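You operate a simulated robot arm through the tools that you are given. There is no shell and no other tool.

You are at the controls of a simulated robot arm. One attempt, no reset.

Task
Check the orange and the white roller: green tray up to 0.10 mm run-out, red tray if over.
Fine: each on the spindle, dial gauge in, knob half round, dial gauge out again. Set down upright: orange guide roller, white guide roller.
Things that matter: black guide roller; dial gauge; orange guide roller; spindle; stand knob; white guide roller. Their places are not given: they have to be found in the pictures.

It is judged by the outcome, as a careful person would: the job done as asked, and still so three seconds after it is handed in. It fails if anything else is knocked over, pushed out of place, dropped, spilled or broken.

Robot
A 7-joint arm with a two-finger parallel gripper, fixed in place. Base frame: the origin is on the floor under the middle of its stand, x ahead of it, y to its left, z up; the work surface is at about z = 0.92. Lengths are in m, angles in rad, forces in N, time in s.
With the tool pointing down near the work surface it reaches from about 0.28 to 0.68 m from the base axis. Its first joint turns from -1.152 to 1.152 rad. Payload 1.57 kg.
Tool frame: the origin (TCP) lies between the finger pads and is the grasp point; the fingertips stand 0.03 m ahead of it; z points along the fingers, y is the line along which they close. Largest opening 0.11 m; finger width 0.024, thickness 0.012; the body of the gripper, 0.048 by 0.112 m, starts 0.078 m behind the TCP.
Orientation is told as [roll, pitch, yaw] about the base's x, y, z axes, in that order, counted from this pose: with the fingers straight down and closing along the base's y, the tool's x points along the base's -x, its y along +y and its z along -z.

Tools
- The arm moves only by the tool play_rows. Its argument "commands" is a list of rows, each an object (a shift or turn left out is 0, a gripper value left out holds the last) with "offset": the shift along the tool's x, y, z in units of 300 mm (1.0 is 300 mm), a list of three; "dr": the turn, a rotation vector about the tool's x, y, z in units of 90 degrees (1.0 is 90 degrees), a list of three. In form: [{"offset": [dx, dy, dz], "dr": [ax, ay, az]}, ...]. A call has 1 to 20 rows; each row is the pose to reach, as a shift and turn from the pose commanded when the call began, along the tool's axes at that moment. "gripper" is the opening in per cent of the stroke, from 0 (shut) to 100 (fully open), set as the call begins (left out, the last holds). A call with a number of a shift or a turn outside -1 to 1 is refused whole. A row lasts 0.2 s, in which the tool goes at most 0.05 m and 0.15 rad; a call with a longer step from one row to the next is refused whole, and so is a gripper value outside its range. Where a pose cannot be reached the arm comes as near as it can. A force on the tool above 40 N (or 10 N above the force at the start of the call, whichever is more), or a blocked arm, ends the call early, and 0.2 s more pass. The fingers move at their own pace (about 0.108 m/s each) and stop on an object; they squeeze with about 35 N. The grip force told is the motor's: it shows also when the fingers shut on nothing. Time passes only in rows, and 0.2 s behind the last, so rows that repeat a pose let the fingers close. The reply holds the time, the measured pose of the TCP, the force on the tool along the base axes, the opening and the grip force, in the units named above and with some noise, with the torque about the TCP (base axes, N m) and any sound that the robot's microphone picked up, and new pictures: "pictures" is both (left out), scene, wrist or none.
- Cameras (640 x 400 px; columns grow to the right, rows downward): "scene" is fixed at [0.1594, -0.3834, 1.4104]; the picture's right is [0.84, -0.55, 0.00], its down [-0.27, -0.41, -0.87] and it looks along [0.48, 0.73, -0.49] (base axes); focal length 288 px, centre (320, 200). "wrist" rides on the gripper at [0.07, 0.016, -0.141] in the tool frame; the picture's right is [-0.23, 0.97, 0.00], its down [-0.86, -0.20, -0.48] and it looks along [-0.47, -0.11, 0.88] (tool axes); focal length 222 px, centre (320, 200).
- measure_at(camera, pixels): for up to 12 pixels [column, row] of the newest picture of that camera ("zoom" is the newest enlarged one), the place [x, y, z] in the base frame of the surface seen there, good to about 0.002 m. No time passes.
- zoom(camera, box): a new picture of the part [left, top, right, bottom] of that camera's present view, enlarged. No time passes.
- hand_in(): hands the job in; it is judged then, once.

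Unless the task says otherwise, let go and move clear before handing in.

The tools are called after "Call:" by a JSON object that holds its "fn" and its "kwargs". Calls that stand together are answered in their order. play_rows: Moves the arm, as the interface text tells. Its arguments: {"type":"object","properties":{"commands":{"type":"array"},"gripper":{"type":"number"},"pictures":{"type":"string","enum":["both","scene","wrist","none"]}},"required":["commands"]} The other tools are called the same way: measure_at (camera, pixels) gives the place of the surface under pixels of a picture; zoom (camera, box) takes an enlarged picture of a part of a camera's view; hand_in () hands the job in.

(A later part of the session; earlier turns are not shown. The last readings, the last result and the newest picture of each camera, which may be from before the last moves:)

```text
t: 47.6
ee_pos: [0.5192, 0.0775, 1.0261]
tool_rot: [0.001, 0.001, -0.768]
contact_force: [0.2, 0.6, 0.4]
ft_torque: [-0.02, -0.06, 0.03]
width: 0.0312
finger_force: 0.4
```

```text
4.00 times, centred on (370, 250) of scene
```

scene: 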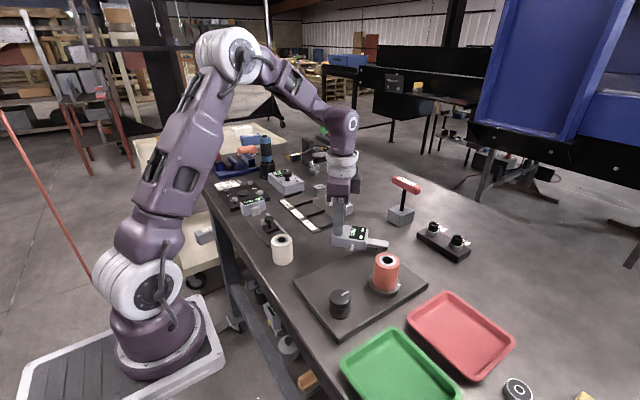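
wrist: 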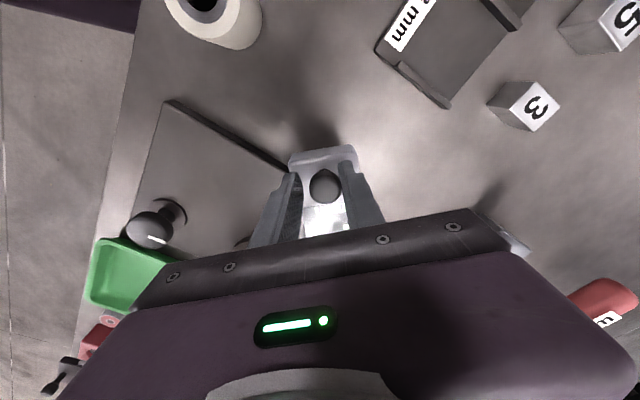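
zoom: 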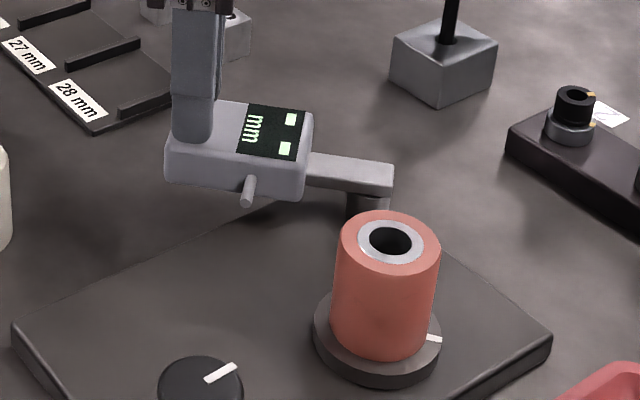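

The gauge is nearly back at its starting angle and the display has reset. I'll push 5° further to its original place.

Call:
{"fn": "play_rows", "kwargs": {"commands": [{"offset": [-0.0008, 0.0167, 0], "dr": [0, 0, 0.0278]}, {"offset": [-0.0025, 0.0334, 0], "dr": [0, 0, 0.0556]}, {"offset": [-0.0025, 0.0334, 0], "dr": [0, 0, 0.0556]}], "pictures": "none"}}

Call:
{"fn": "play_rows", "kwargs": {"commands": [{"offset": [0, -0.004, 0]}, {"offset": [0, -0.008, 0]}, {"offset": [0, -0.008, -0.1]}, {"offset": [0, -0.008, -0.25]}, {"offset": [0, -0.008, -0.4]}, {"offset": [0, -0.008, -0.4]}], "gripper": 40}}

Call:
{"fn": "zoom", "kwargs": {"camera": "scene", "box": [310, 200, 430, 300]}}

```text
t: 48.4
ee_pos: [0.5258, 0.0858, 1.0261]
tool_rot: [0.001, 0.001, -0.856]
contact_force: [-1.1, -2.8, 0.9]
ft_torque: [-0.04, -0.01, 0.01]
width: 0.0327
finger_force: 1.1
```

```text
t: 49.8
ee_pos: [0.5258, 0.0852, 1.1479]
tool_rot: [0.001, 0.001, -0.855]
contact_force: [0.1, -0.2, 0.0]
ft_torque: [-0.03, -0.01, -0.02]
width: 0.0441
finger_force: 0.0
```

scene: 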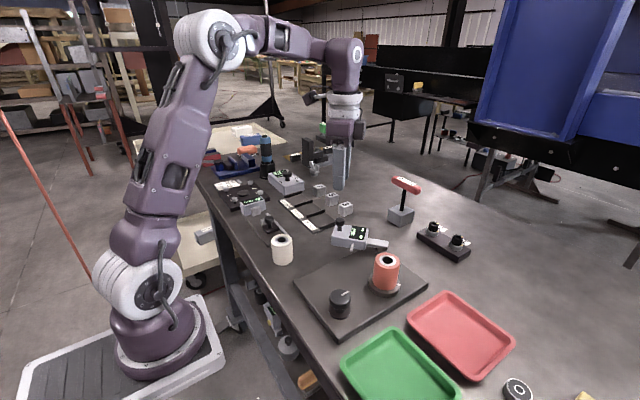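
wrist: 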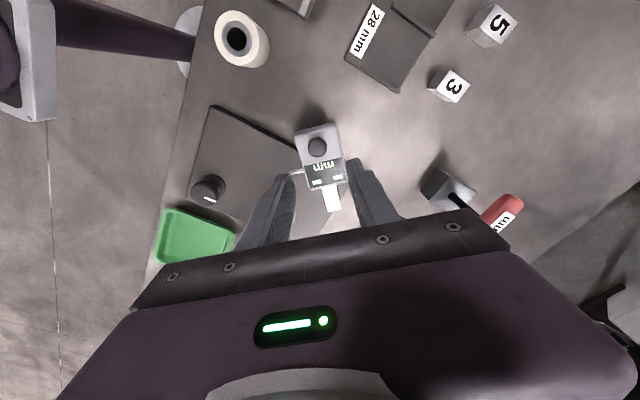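

```text
4.00 times, centred on (370, 250) of scene
```

zoom: 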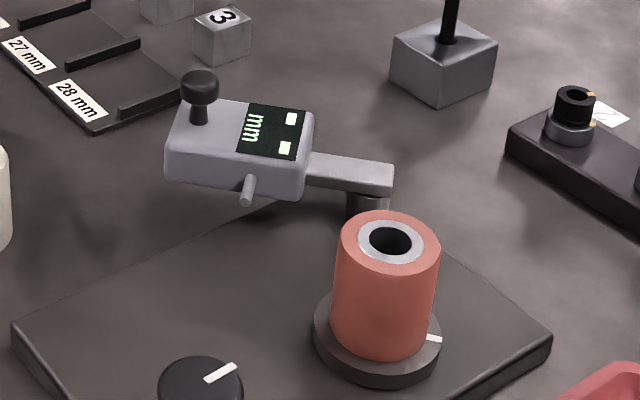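

The gauge is out and the display shows dashes again. Now I'll move above the orange roller at yaw 0 and line up for the grasp.

Call:
{"fn": "play_rows", "kwargs": {"commands": [{"offset": [-0.0585, -0.0502, 0], "dr": [0, 0, -0.0778]}, {"offset": [-0.117, -0.1005, 0], "dr": [0, 0, -0.1555]}, {"offset": [-0.1756, -0.1507, 0], "dr": [0, 0, -0.233]}, {"offset": [-0.234, -0.201, 0], "dr": [0, 0, -0.311]}, {"offset": [-0.2926, -0.2512, 0], "dr": [0, 0, -0.3888]}, {"offset": [-0.3512, -0.3014, 0], "dr": [0, 0, -0.4666]}, {"offset": [-0.4097, -0.3517, 0], "dr": [0, 0, -0.544]}, {"offset": [-0.4097, -0.3517, 0], "dr": [0, 0, -0.544]}], "gripper": 75}}

Call:
{"fn": "zoom", "kwargs": {"camera": "wrist", "box": [220, 90, 420, 230]}}

```text
t: 51.6
ee_pos: [0.5247, -0.0748, 1.147]
tool_rot: [0.0, 0.0, 0.003]
contact_force: [0.3, 0.4, -0.6]
ft_torque: [0.01, -0.01, 0.02]
width: 0.0824
finger_force: 0.1
```

scene: 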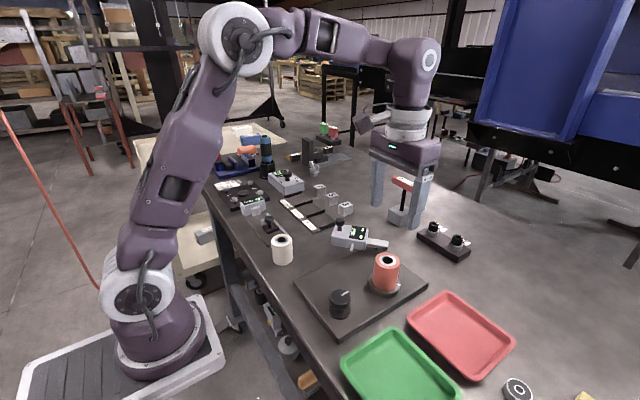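
wrist: 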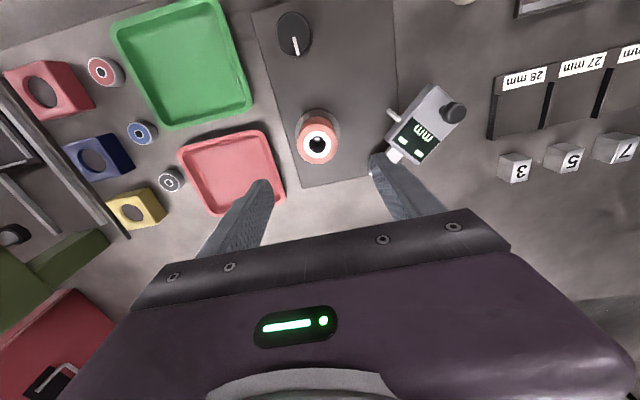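

```text
2.86 times, centred on (320, 160) of wrist
```

zoom: 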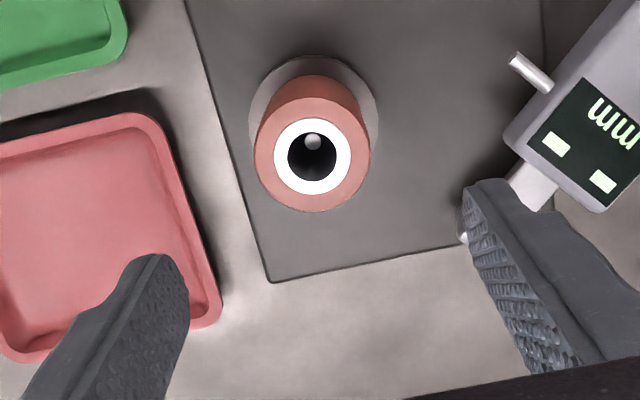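

I can see the roller top with its ring at zoom (312,156), about 4 mm to −y of the TCP. I'll confirm by measuring ring points and the red tray.

Call:
{"fn": "measure_at", "kwargs": {"camera": "wrist", "pixels": [[305.5, 144.8], [329.5, 144.8], [317.2, 133], [317.2, 156.5], [299, 144.8], [335.5, 144.8], [317.6, 139.7], [190, 152], [228, 205], [270, 140], [282, 187], [231, 170]]}}

Call:
{"fn": "zoom", "kwargs": {"camera": "wrist", "box": [285, 115, 350, 170]}}

```text
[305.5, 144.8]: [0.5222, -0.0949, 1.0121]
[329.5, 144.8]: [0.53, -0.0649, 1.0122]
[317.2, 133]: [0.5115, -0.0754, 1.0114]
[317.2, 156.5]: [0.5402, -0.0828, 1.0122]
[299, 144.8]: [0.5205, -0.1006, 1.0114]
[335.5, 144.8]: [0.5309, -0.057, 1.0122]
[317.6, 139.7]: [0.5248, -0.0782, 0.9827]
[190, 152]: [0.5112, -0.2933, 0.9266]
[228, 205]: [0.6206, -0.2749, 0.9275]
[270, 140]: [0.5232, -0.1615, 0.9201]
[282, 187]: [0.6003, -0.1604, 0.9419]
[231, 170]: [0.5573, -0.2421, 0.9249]
```

```text
7.27 times, centred on (318, 142) of wrist
```

zoom: 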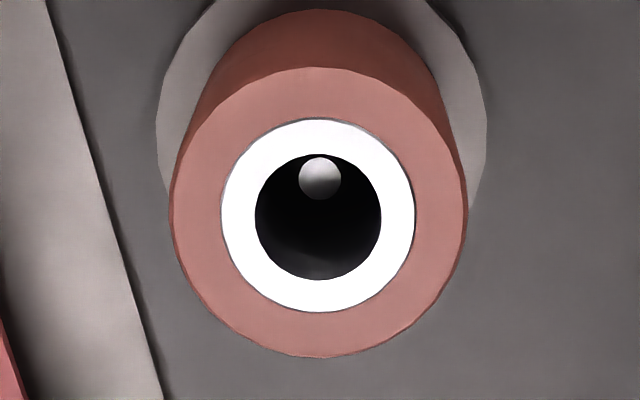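

The roller centre is (0.526, −0.079), top z≈1.012. I'll correct by 4 mm and lower so the tips stop about 8 mm above the flange, then close.

Call:
{"fn": "play_rows", "kwargs": {"commands": [{"offset": [-0.0017, -0.0143, 0.08]}, {"offset": [-0.0017, -0.0143, 0.16]}, {"offset": [-0.0017, -0.0143, 0.24]}, {"offset": [-0.0017, -0.0143, 0.32]}, {"offset": [-0.0017, -0.0143, 0.4]}, {"offset": [-0.0017, -0.0143, 0.47]}, {"offset": [-0.0017, -0.0143, 0.52]}, {"offset": [-0.0017, -0.0143, 0.52]}]}}

Call:
{"fn": "zoom", "kwargs": {"camera": "scene", "box": [330, 220, 450, 310]}}

```text
t: 53.4
ee_pos: [0.5246, -0.0829, 0.991]
tool_rot: [0.0, 0.001, 0.0]
contact_force: [0.6, 0.0, -0.5]
ft_torque: [0.0, -0.01, 0.02]
width: 0.0827
finger_force: 0.2
```

scene: 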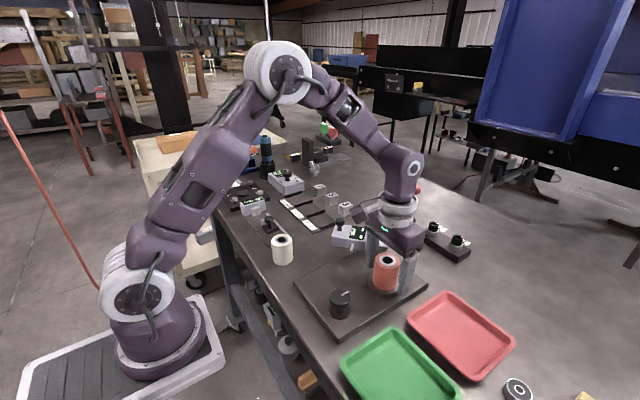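
wrist: 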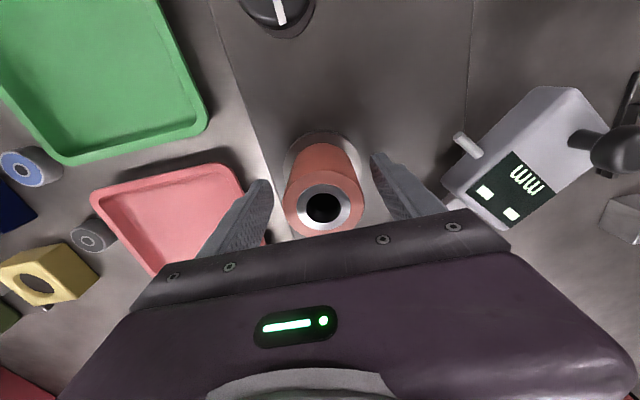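

```text
4.44 times, centred on (390, 265) of scene
```

zoom: 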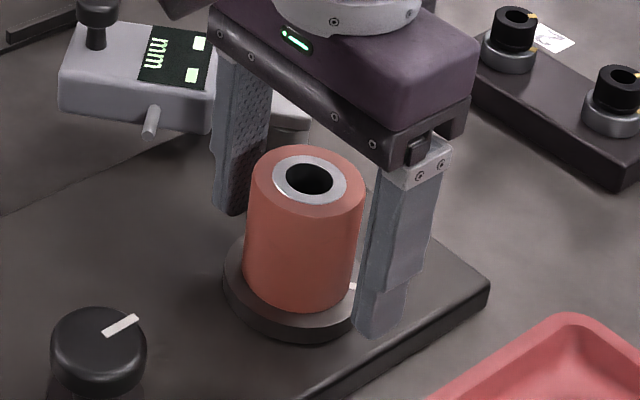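

The roller is well between the fingers, with the ring at (324,206). I'll make a 1.5 mm correction and close.

Call:
{"fn": "play_rows", "kwargs": {"commands": [{"offset": [0.003, 0.005, 0]}, {"offset": [0.003, 0.005, 0]}], "pictures": "none"}}

Call:
{"fn": "play_rows", "kwargs": {"commands": [{"offset": [0, 0, 0]}, {"offset": [0, 0, 0]}, {"offset": [0, 0, 0]}], "gripper": 0, "pictures": "wrist"}}

```text
t: 54.0
ee_pos: [0.5251, -0.0801, 0.9909]
tool_rot: [-0.001, -0.001, 0.001]
contact_force: [-0.4, -0.8, -0.3]
ft_torque: [-0.01, 0.0, 0.01]
width: 0.0822
finger_force: 0.1
```

```text
t: 54.8
ee_pos: [0.526, -0.0803, 0.9892]
tool_rot: [0.001, 0.0, 0.001]
contact_force: [0.7, 0.8, -0.1]
ft_torque: [0.01, 0.01, 0.06]
width: 0.0512
finger_force: 35.0
```

wrist: 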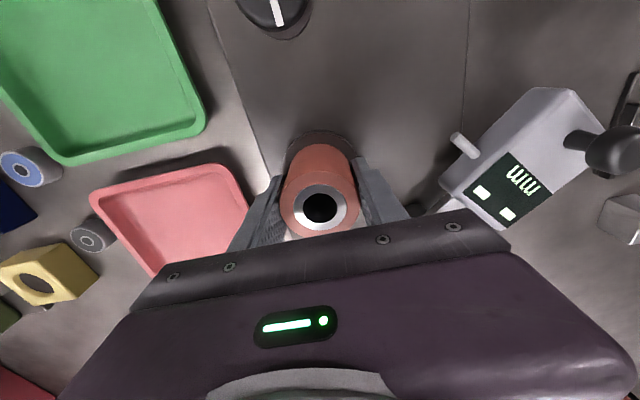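

The roller is gripped with a 51.2 mm opening and almost no side force, which also gives the spindle axis as about (0.5255, −0.080). I'll lift it straight up off the spindle.

Call:
{"fn": "play_rows", "kwargs": {"commands": [{"offset": [0, 0, -0.03]}, {"offset": [0, 0, -0.08]}, {"offset": [0, 0, -0.15]}, {"offset": [0, 0, -0.25]}, {"offset": [0, 0, -0.35]}, {"offset": [0, 0, -0.4]}, {"offset": [0, 0, -0.4]}]}}

Call:
{"fn": "zoom", "kwargs": {"camera": "scene", "box": [330, 200, 530, 390]}}

```text
t: 56.4
ee_pos: [0.5249, -0.0803, 1.1112]
tool_rot: [0.0, 0.001, 0.001]
contact_force: [0.4, -0.3, -2.3]
ft_torque: [0.02, 0.01, 0.01]
width: 0.0513
finger_force: 35.2
```

scene: 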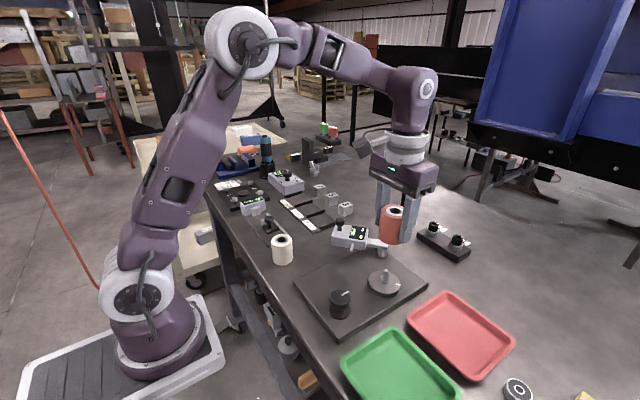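
wrist: 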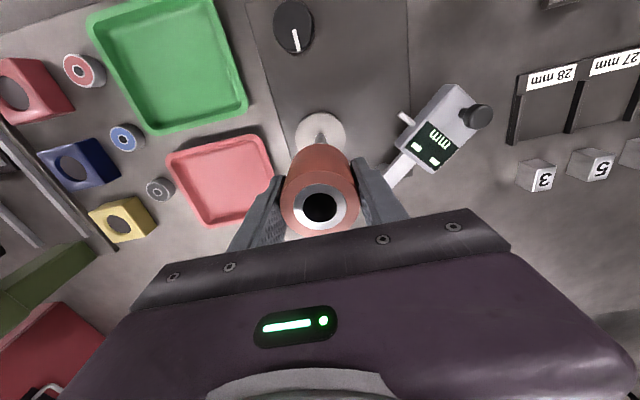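

```text
2.11 times, centred on (430, 295) of scene
```

zoom: 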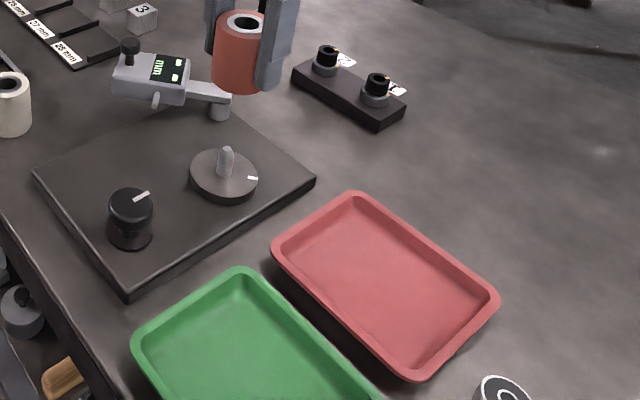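

The orange roller is lifted and the spindle pin is free. I'll measure the trays' corners and floors to choose drop spots.

Call:
{"fn": "measure_at", "kwargs": {"camera": "zoom", "pixels": [[278, 245], [352, 197], [494, 297], [415, 372], [385, 285], [355, 230], [310, 265], [460, 300], [410, 345], [240, 340], [240, 275], [140, 345]]}}

Call:
{"fn": "measure_at", "kwargs": {"camera": "scene", "pixels": [[348, 365], [395, 332], [456, 385], [400, 370], [384, 271], [383, 284], [370, 283], [397, 283], [377, 278], [390, 288]]}}

```text
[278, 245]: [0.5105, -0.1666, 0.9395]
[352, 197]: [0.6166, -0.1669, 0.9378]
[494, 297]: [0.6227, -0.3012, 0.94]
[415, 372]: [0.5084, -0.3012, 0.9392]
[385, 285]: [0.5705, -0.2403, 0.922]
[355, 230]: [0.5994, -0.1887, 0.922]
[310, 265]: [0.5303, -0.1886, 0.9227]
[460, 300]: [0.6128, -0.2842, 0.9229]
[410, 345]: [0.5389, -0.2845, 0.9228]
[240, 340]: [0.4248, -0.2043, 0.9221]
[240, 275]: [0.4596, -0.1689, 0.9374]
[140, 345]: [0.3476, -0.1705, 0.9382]
```

```text
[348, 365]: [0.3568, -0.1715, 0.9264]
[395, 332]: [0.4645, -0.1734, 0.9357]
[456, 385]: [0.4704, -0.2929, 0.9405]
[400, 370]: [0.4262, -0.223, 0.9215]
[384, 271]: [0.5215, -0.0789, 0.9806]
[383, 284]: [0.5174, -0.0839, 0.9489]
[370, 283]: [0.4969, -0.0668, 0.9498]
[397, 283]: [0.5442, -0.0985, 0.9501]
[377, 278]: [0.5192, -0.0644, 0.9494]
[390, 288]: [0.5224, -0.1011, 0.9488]
```

The red tray spans x 0.51–0.62 and y −0.30…−0.167, with floor z≈0.9225 and rim 0.939. I'll carry the orange roller above its centre.

Call:
{"fn": "play_rows", "kwargs": {"commands": [{"offset": [-0.027, -0.105, 0]}, {"offset": [-0.055, -0.21, 0]}, {"offset": [-0.082, -0.316, 0]}, {"offset": [-0.11, -0.421, 0]}, {"offset": [-0.137, -0.527, 0]}, {"offset": [-0.137, -0.527, 0.1]}, {"offset": [-0.137, -0.527, 0.2]}, {"offset": [-0.137, -0.527, 0.3]}, {"offset": [-0.137, -0.527, 0.3]}]}}

Call:
{"fn": "zoom", "kwargs": {"camera": "scene", "box": [380, 240, 540, 390]}}

```text
t: 58.4
ee_pos: [0.5668, -0.2398, 1.0207]
tool_rot: [0.0, 0.0, -0.001]
contact_force: [0.2, -0.1, -1.5]
ft_torque: [-0.04, 0.01, -0.01]
width: 0.0513
finger_force: 34.7
```

scene: 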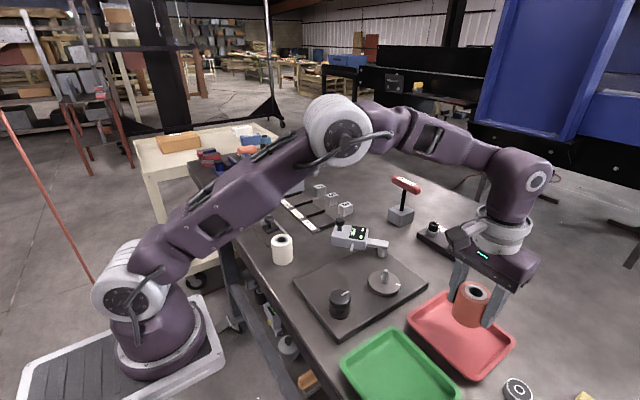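
wrist: 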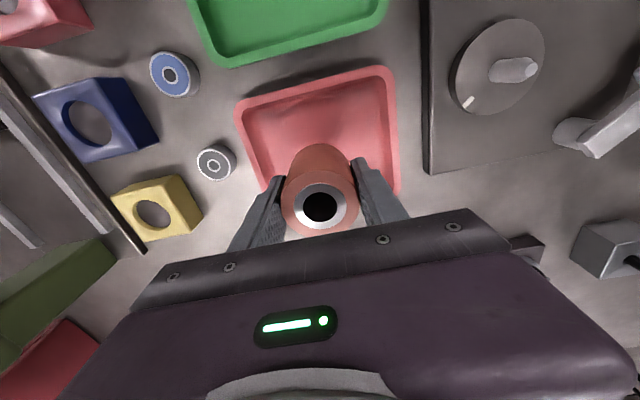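

```text
2.67 times, centred on (460, 315) of scene
```

zoom: 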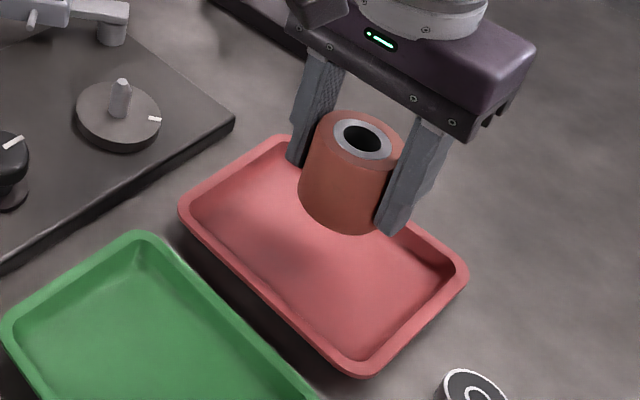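

The roller hangs over the red tray with clearance all round. I'll lower it gently to the floor (TCP z≈0.961).

Call:
{"fn": "play_rows", "kwargs": {"commands": [{"offset": [0, 0, 0.06]}, {"offset": [0, 0, 0.12]}, {"offset": [0, 0, 0.16]}, {"offset": [0, 0, 0.18]}, {"offset": [0, 0, 0.19]}, {"offset": [0, 0, 0.196]}, {"offset": [0, 0, 0.196]}]}}

Call:
{"fn": "zoom", "kwargs": {"camera": "scene", "box": [400, 260, 530, 390]}}

```text
t: 60.0
ee_pos: [0.5674, -0.238, 0.9632]
tool_rot: [-0.001, 0.001, -0.001]
contact_force: [-3.8, 1.9, 25.5]
ft_torque: [0.41, -0.06, 0.21]
width: 0.0509
finger_force: 35.2
```

scene: 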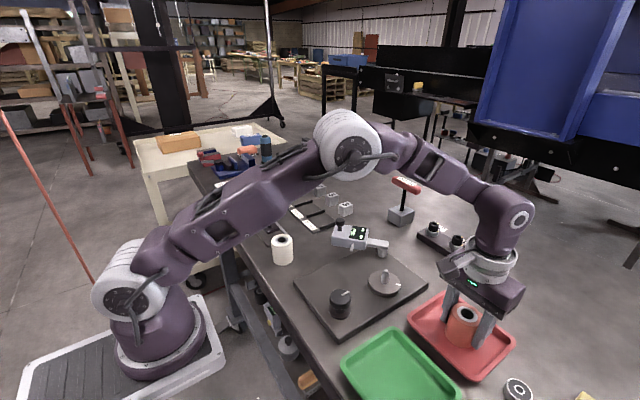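
wrist: 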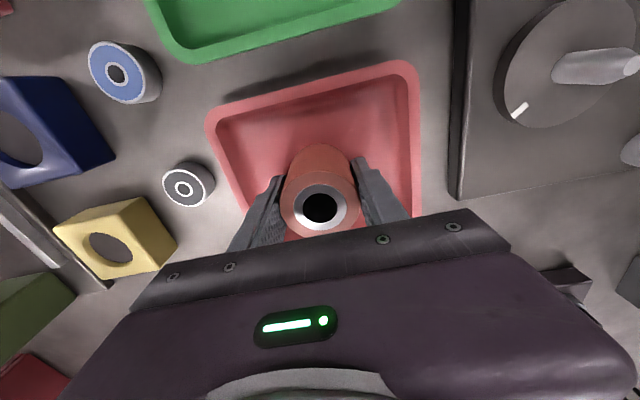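

```text
3.08 times, centred on (465, 325) of scene
```

zoom: 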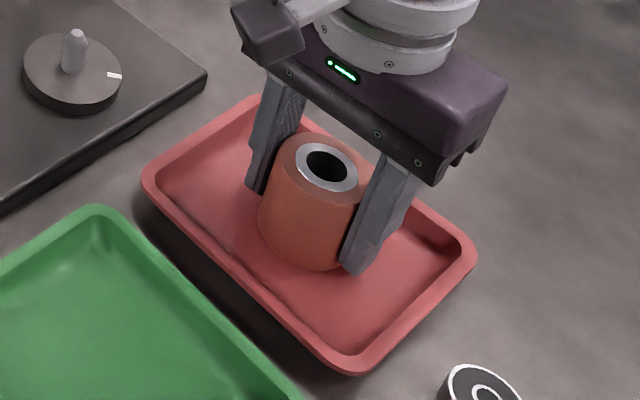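

The +25 N upward force shows the roller is standing on the tray floor. I'll ease up about 1 mm, open the fingers a little, then lift straight up.

Call:
{"fn": "play_rows", "kwargs": {"commands": [{"offset": [0, 0, -0.003]}, {"offset": [0, 0, -0.003]}], "pictures": "none"}}

Call:
{"fn": "play_rows", "kwargs": {"commands": [{"offset": [0, 0, 0]}, {"offset": [0, 0, 0]}, {"offset": [0, 0, 0]}], "gripper": 58, "pictures": "scene"}}

Call:
{"fn": "play_rows", "kwargs": {"commands": [{"offset": [0, 0, -0.06]}, {"offset": [0, 0, -0.15]}, {"offset": [0, 0, -0.3]}, {"offset": [0, 0, -0.45]}, {"offset": [0, 0, -0.55]}, {"offset": [0, 0, -0.55]}]}}

Call:
{"fn": "zoom", "kwargs": {"camera": "scene", "box": [400, 260, 530, 390]}}

```text
t: 60.6
ee_pos: [0.5669, -0.2377, 0.9611]
tool_rot: [-0.002, 0.001, 0.0]
contact_force: [1.3, -1.7, 5.1]
ft_torque: [-0.07, -0.17, -0.06]
width: 0.0512
finger_force: 34.9
```

```text
t: 61.4
ee_pos: [0.566, -0.2376, 0.9626]
tool_rot: [0.0, -0.002, 0.0]
contact_force: [0.0, -0.9, 0.7]
ft_torque: [0.03, -0.05, 0.02]
width: 0.0638
finger_force: 0.1
```

scene: 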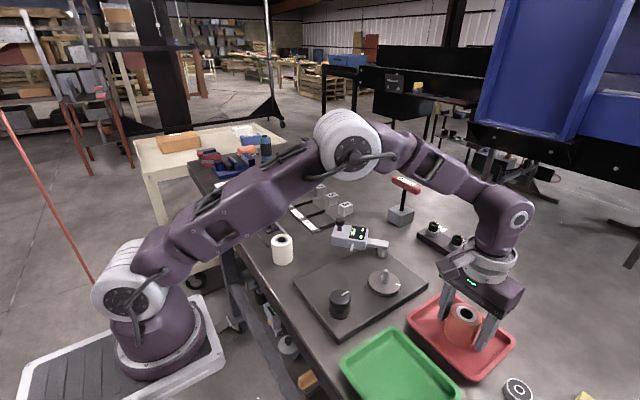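

```text
t: 62.8
ee_pos: [0.5678, -0.2386, 1.1275]
tool_rot: [0.0, -0.001, 0.0]
contact_force: [-0.5, 1.0, 0.9]
ft_torque: [0.01, -0.02, -0.01]
width: 0.0639
finger_force: 0.1
```

scene: 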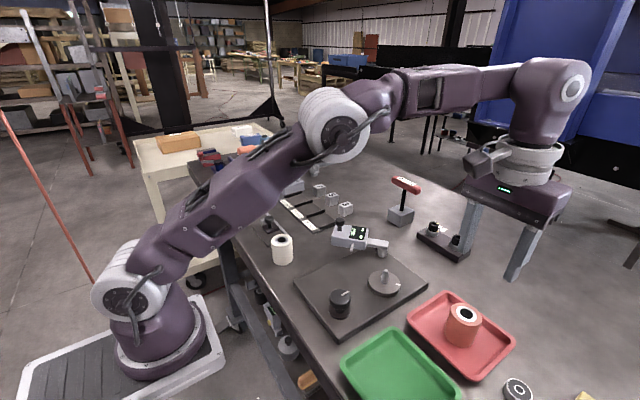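
wrist: 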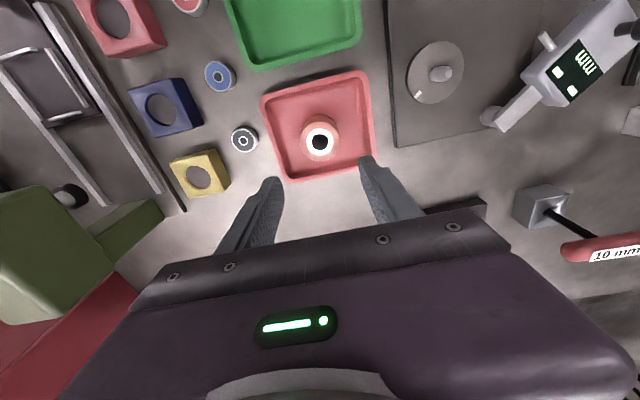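

```text
3.08 times, centred on (465, 325) of scene
```

zoom: 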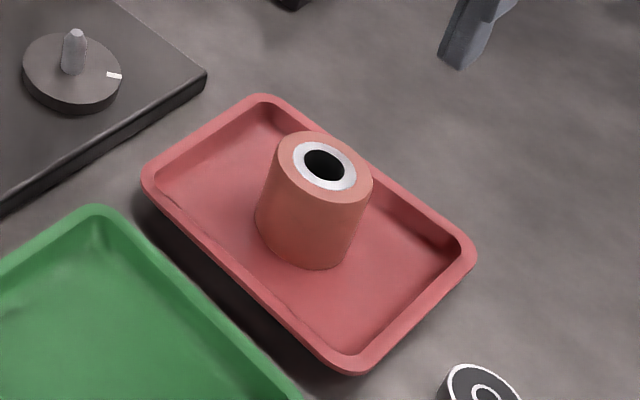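

The orange roller stands upright in the red tray. Next I'll travel to above the white roller in two legs and look at the bare spindle pin on the way.

Call:
{"fn": "play_rows", "kwargs": {"commands": [{"offset": [0.02, 0.12, 0]}, {"offset": [0.05, 0.24, 0]}, {"offset": [0.08, 0.36, 0]}, {"offset": [0.11, 0.46, 0]}, {"offset": [0.14, 0.53, 0]}, {"offset": [0.14, 0.53, 0]}], "gripper": 75}}

Call:
{"fn": "zoom", "kwargs": {"camera": "wrist", "box": [270, 105, 370, 175]}}

Call:
{"fn": "zoom", "kwargs": {"camera": "scene", "box": [350, 255, 420, 310]}}

```text
t: 64.2
ee_pos: [0.5235, -0.0796, 1.1277]
tool_rot: [0.001, 0.0, 0.001]
contact_force: [0.1, -0.3, 0.1]
ft_torque: [0.01, 0.0, -0.01]
width: 0.0828
finger_force: 0.1
```

scene: 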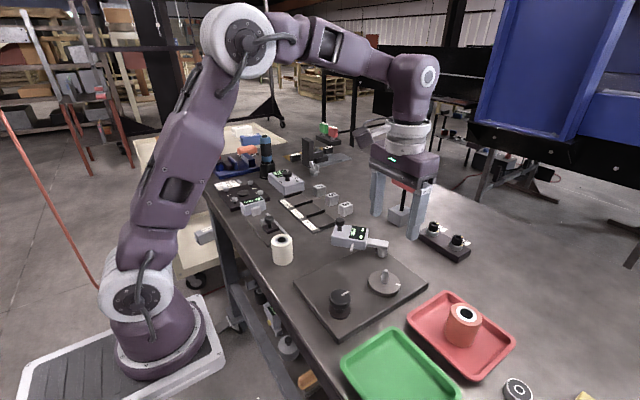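
wrist: 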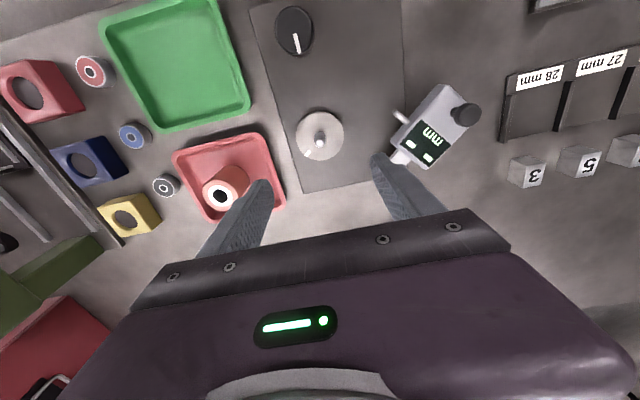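

```text
5.71 times, centred on (320, 140) of wrist
```

zoom: 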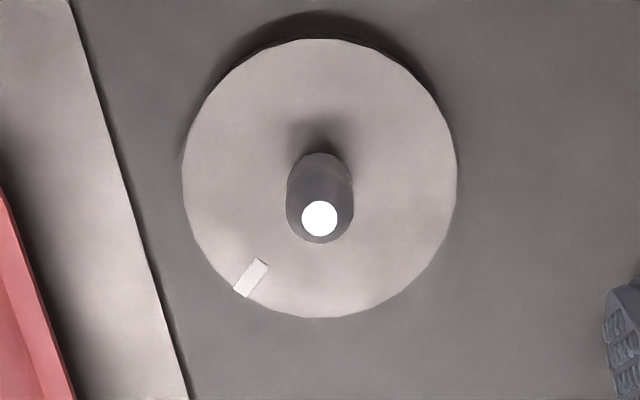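

```text
7.27 times, centred on (385, 282) of scene
```

zoom: 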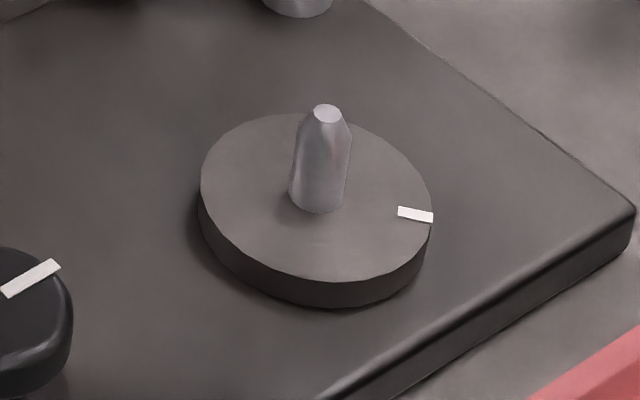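

The pin is about 16 mm across with a tapered tip, against a 22 mm bore, so there's a few mm of play. I'll measure the flange edge points and pin tip for the spindle axis.

Call:
{"fn": "measure_at", "kwargs": {"camera": "wrist", "pixels": [[298, 136.2], [342, 136.2], [320, 114], [320, 159], [304, 121], [336, 151], [304, 151], [336, 121], [320, 143], [320, 144.5]]}}

Call:
{"fn": "zoom", "kwargs": {"camera": "scene", "box": [255, 220, 325, 280]}}

Call:
{"fn": "measure_at", "kwargs": {"camera": "scene", "pixels": [[282, 236], [275, 239], [290, 239], [282, 244], [282, 234], [282, 262], [274, 255], [290, 255]]}}

```text
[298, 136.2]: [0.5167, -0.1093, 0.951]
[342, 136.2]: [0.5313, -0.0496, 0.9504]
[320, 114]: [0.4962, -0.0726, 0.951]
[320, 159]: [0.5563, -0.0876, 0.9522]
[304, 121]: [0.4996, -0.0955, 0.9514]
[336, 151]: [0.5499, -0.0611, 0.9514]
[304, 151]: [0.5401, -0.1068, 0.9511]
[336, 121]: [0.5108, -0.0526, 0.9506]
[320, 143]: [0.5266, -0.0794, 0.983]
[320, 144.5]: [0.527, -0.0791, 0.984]
```

```text
6.67 times, centred on (290, 250) of scene
```

zoom: 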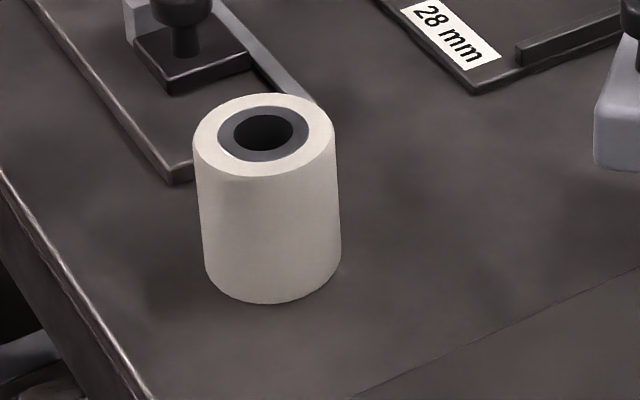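

```text
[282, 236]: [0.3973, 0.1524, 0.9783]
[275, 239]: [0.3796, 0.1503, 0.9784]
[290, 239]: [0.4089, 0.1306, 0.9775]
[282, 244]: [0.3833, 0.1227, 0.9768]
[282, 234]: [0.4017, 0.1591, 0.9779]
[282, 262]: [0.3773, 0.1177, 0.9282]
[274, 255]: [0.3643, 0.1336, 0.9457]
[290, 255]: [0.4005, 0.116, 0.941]
```

The spindle axis is at (0.5256, −0.0796), consistent with the roller position. Now I'll move above the white roller, around (0.392, 0.138).

Call:
{"fn": "play_rows", "kwargs": {"commands": [{"offset": [0.073, 0.121, 0]}, {"offset": [0.146, 0.242, 0]}, {"offset": [0.219, 0.363, 0]}, {"offset": [0.292, 0.483, 0]}, {"offset": [0.365, 0.604, 0]}, {"offset": [0.438, 0.725, 0]}, {"offset": [0.438, 0.725, 0]}]}}

Call:
{"fn": "zoom", "kwargs": {"camera": "wrist", "box": [230, 80, 430, 220]}}

```text
t: 65.8
ee_pos: [0.3948, 0.1356, 1.1267]
tool_rot: [-0.001, -0.001, -0.001]
contact_force: [-0.5, -0.1, -1.0]
ft_torque: [-0.01, -0.04, 0.01]
width: 0.0824
finger_force: 0.0
```

scene: 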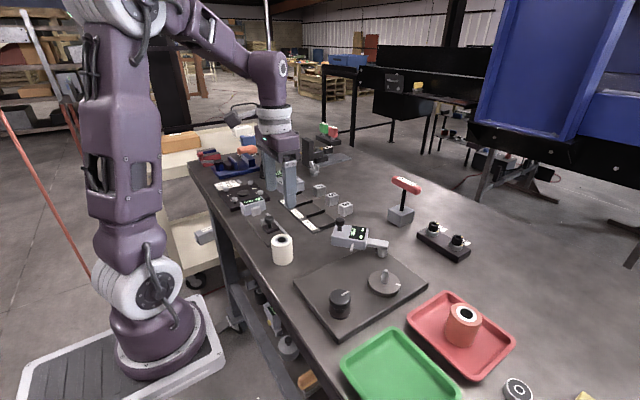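
wrist: 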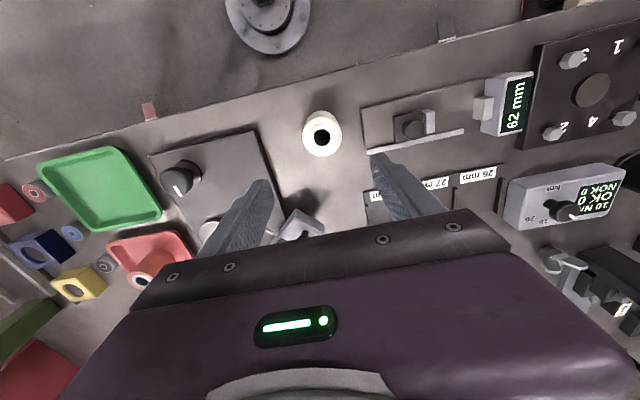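

```text
2.86 times, centred on (330, 150) of wrist
```

zoom: 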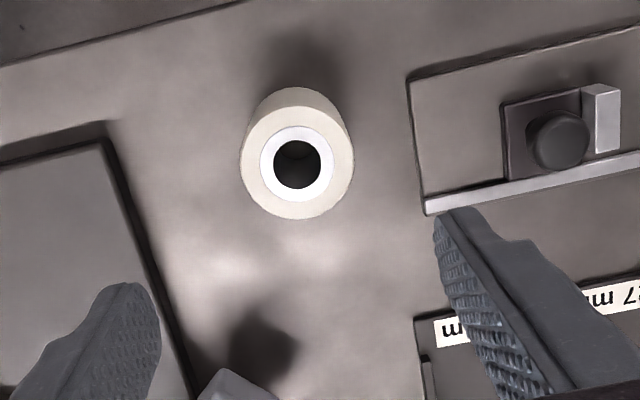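

The white roller's hole centre is at zoom (297,163), and the neighbouring plate's edge is at zoom (415,150). I'll measure both for clearance.

Call:
{"fn": "measure_at", "kwargs": {"camera": "wrist", "pixels": [[309, 137.3], [335, 137.3], [322, 124.5], [322, 150], [304, 137.3], [340, 137.3], [361, 108], [367, 150], [365, 125], [375, 130], [322, 135], [300, 150]]}}

```text
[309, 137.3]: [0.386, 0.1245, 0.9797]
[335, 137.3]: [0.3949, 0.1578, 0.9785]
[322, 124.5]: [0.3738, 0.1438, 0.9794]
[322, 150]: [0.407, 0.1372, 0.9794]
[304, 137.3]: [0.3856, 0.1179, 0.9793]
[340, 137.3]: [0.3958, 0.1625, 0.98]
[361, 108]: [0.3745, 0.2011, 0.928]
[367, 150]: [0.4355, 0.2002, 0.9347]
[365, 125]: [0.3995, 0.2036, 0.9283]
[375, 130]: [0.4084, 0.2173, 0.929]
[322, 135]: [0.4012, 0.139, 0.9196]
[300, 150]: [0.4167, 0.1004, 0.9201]
```

The white roller is at (0.3905, 0.1407), top 0.9795; the plate edge at y=0.201 leaves room for the fingers. I'll shift and lower to just above it.

Call:
{"fn": "play_rows", "kwargs": {"commands": [{"offset": [0.0167, 0.0143, 0.08]}, {"offset": [0.0167, 0.0143, 0.18]}, {"offset": [0.0167, 0.0143, 0.28]}, {"offset": [0.0167, 0.0143, 0.35]}, {"offset": [0.0167, 0.0143, 0.35]}], "gripper": 64}}

Call:
{"fn": "zoom", "kwargs": {"camera": "wrist", "box": [240, 110, 400, 240]}}

```text
t: 67.0
ee_pos: [0.3874, 0.1422, 1.0216]
tool_rot: [0.0, 0.001, 0.001]
contact_force: [1.1, 0.3, -0.3]
ft_torque: [-0.01, -0.01, -0.01]
width: 0.0706
finger_force: 0.1
```

scene: 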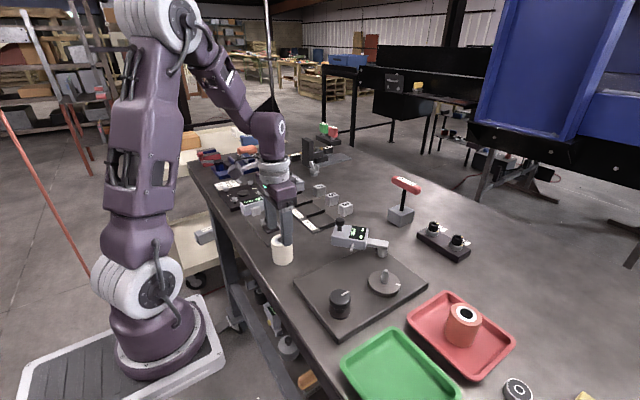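
wrist: 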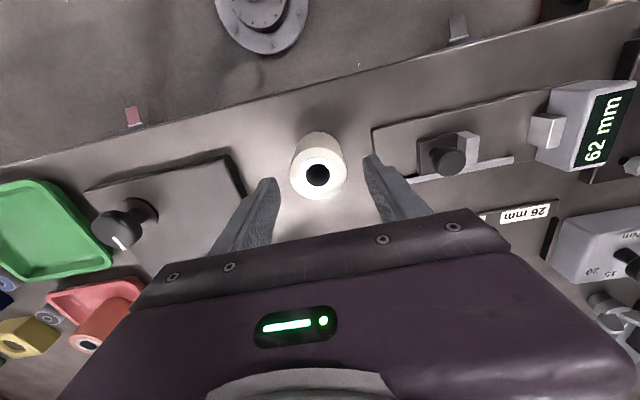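

```text
3.08 times, centred on (320, 175) of wrist
```

zoom: 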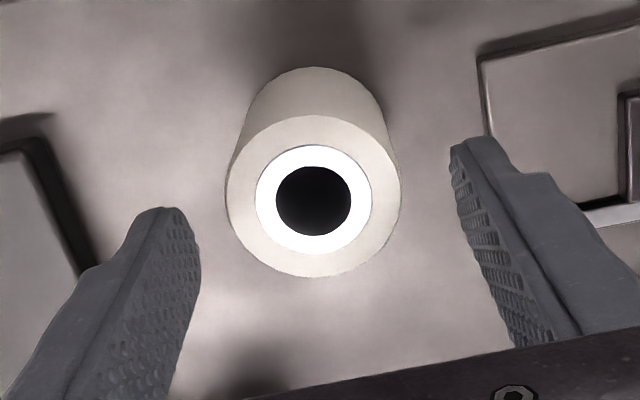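

The roller ring is at (317.7,175), about 2.5 mm off in each axis. I'll correct, lower to grasp height (TCP z≈0.958) and check again before closing.

Call:
{"fn": "play_rows", "kwargs": {"commands": [{"offset": [-0.008, -0.008, 0.05]}, {"offset": [-0.008, -0.008, 0.11]}, {"offset": [-0.008, -0.008, 0.17]}, {"offset": [-0.008, -0.008, 0.212]}, {"offset": [-0.008, -0.008, 0.212]}]}}

Call:
{"fn": "zoom", "kwargs": {"camera": "wrist", "box": [240, 130, 400, 260]}}

Call:
{"fn": "zoom", "kwargs": {"camera": "scene", "box": [230, 200, 340, 290]}}

```text
t: 68.2
ee_pos: [0.389, 0.1398, 0.9583]
tool_rot: [0.0, 0.001, 0.0]
contact_force: [0.2, 0.5, -0.3]
ft_torque: [-0.01, -0.02, -0.02]
width: 0.0707
finger_force: 0.1
```

scene: 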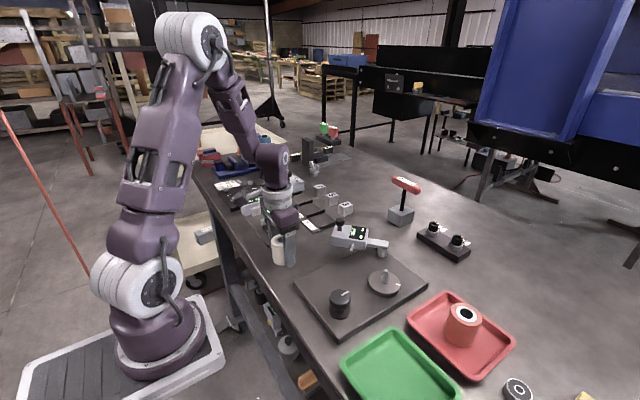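
wrist: 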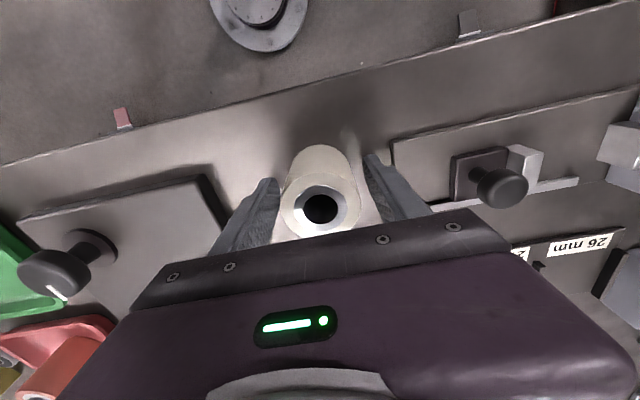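

```text
3.08 times, centred on (320, 195) of wrist
```

zoom: 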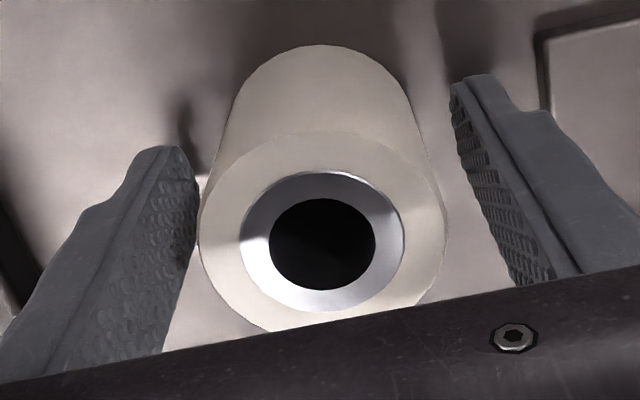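

```text
4.44 times, centred on (285, 245) of scene
```

zoom: 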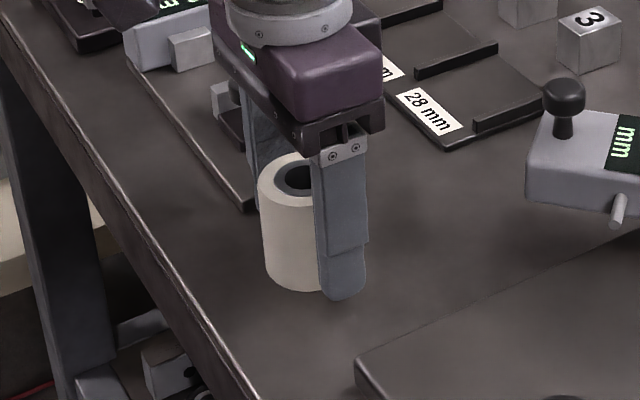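

The ring centre is now at (320.6,209), exactly where it should be. I'll close on the white roller.

Call:
{"fn": "play_rows", "kwargs": {"commands": [{"offset": [0, 0, 0]}, {"offset": [0, 0, 0]}, {"offset": [0, 0, 0]}], "gripper": 0, "pictures": "wrist"}}

Call:
{"fn": "zoom", "kwargs": {"camera": "wrist", "box": [240, 130, 400, 260]}}

```text
t: 69.0
ee_pos: [0.3897, 0.141, 0.9581]
tool_rot: [0.0, 0.001, -0.001]
contact_force: [-0.3, 0.7, 0.7]
ft_torque: [-0.04, 0.01, 0.0]
width: 0.0511
finger_force: 34.8
```

wrist: 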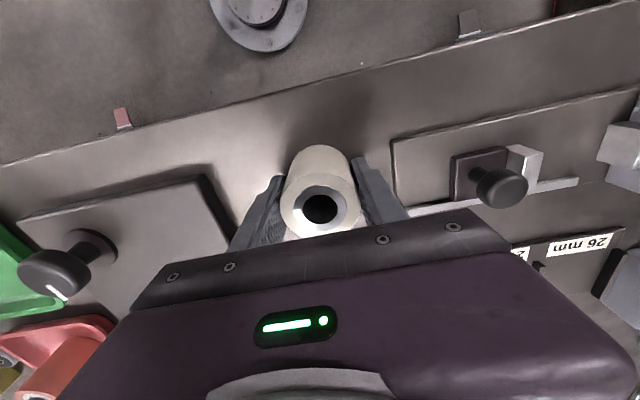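

```text
3.08 times, centred on (320, 195) of wrist
```

zoom: 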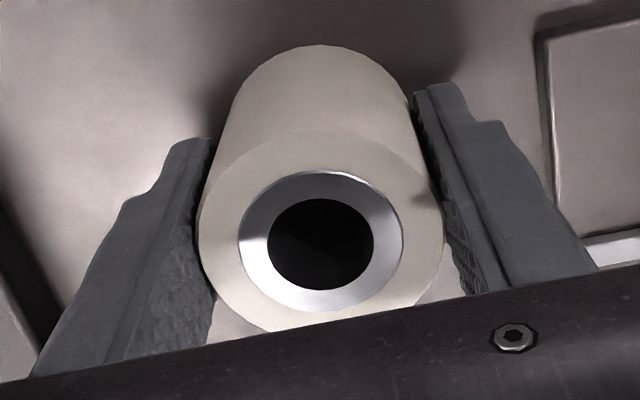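

The white roller is held at 51.1 mm. I'll lift it well clear first.

Call:
{"fn": "play_rows", "kwargs": {"commands": [{"offset": [0, 0, -0.05]}, {"offset": [0, 0, -0.15]}, {"offset": [0, 0, -0.28]}, {"offset": [0, 0, -0.41]}, {"offset": [0, 0, -0.51]}, {"offset": [0, 0, -0.51]}], "pictures": "none"}}

Call:
{"fn": "play_rows", "kwargs": {"commands": [{"offset": [-0.065, -0.105, 0]}, {"offset": [-0.13, -0.21, 0]}, {"offset": [-0.195, -0.315, 0]}, {"offset": [-0.26, -0.42, 0]}, {"offset": [-0.325, -0.525, 0]}, {"offset": [-0.39, -0.63, 0]}, {"offset": [-0.454, -0.7337, 0]}, {"offset": [-0.454, -0.7337, 0]}, {"offset": [-0.454, -0.7337, 0]}]}}

Call:
{"fn": "zoom", "kwargs": {"camera": "scene", "box": [330, 190, 450, 310]}}

Call:
{"fn": "zoom", "kwargs": {"camera": "wrist", "box": [240, 90, 400, 240]}}

```text
t: 70.4
ee_pos: [0.3909, 0.141, 1.1123]
tool_rot: [0.0, 0.0, 0.001]
contact_force: [0.3, 0.2, -0.9]
ft_torque: [0.01, 0.03, 0.05]
width: 0.0515
finger_force: 35.1
```

```text
t: 72.4
ee_pos: [0.5256, -0.0794, 1.1127]
tool_rot: [0.0, 0.001, 0.001]
contact_force: [-0.2, -0.8, -2.4]
ft_torque: [0.01, -0.01, 0.01]
width: 0.0515
finger_force: 34.9
```

scene: 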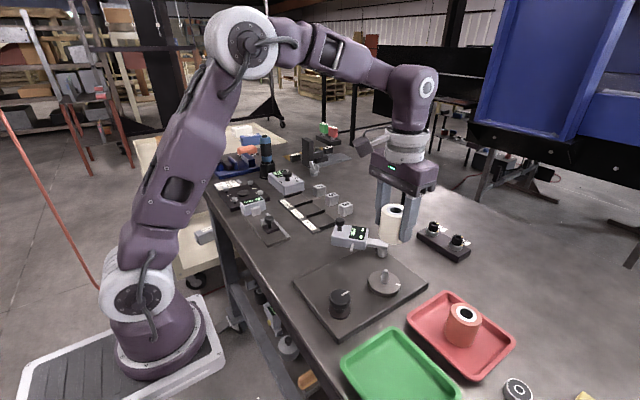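
wrist: 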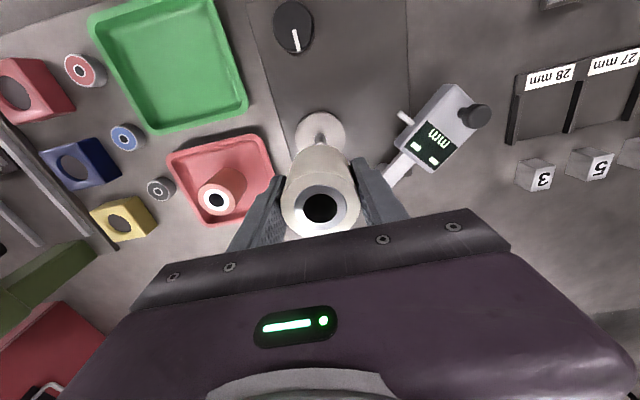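

```text
3.33 times, centred on (390, 250) of scene
```

zoom: 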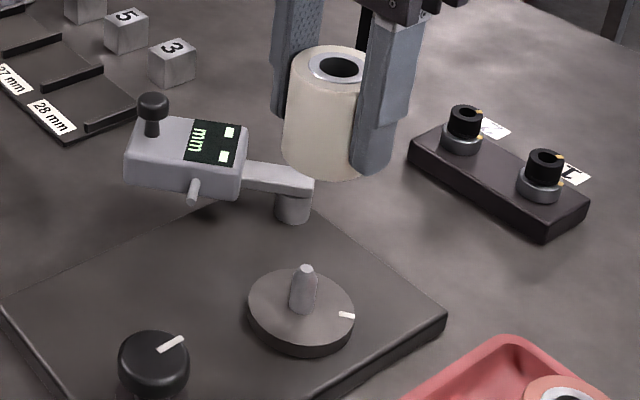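

```text
2.67 times, centred on (320, 165) of wrist
```

zoom: 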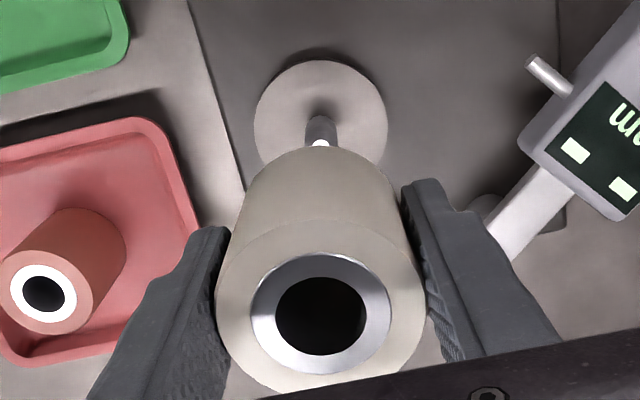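

The view matches the one just after lifting the orange roller, so the alignment over the pin is good. I'll lower to just above the pin tip and check.

Call:
{"fn": "play_rows", "kwargs": {"commands": [{"offset": [0, 0, 0.08]}, {"offset": [0, 0, 0.16]}, {"offset": [0, 0, 0.23]}, {"offset": [0, 0, 0.275]}, {"offset": [0, 0, 0.275]}]}}

Call:
{"fn": "zoom", "kwargs": {"camera": "scene", "box": [340, 220, 440, 310]}}

Call:
{"fn": "zoom", "kwargs": {"camera": "wrist", "box": [260, 110, 380, 240]}}

```text
t: 73.6
ee_pos: [0.5261, -0.08, 1.0297]
tool_rot: [0.0, 0.001, -0.001]
contact_force: [-0.6, -0.1, -1.6]
ft_torque: [0.0, -0.04, 0.03]
width: 0.0514
finger_force: 34.7
```

scene: 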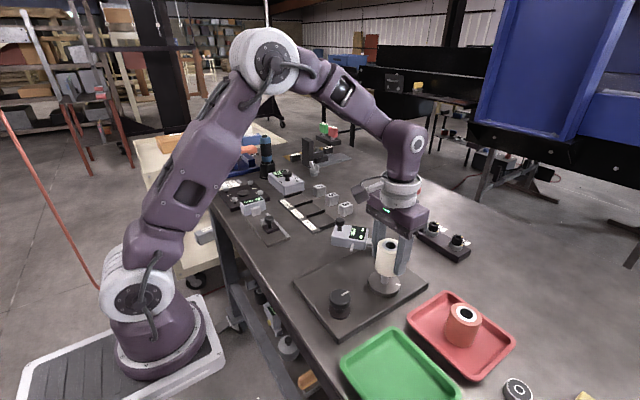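
wrist: 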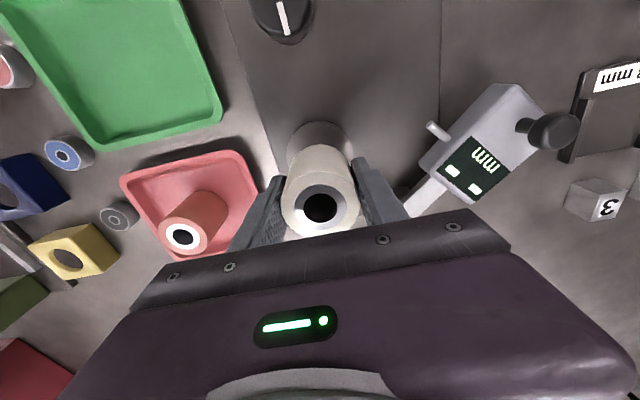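

```text
4.44 times, centred on (390, 265) of scene
```

zoom: 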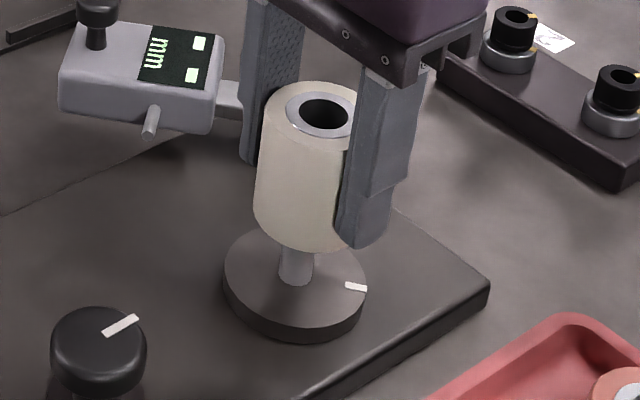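

```text
3.08 times, centred on (320, 175) of wrist
```

zoom: 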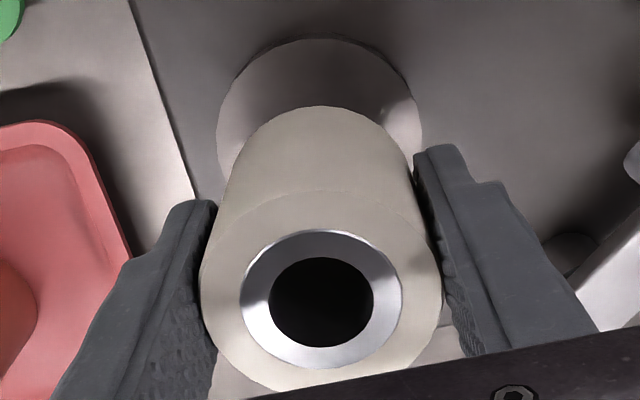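

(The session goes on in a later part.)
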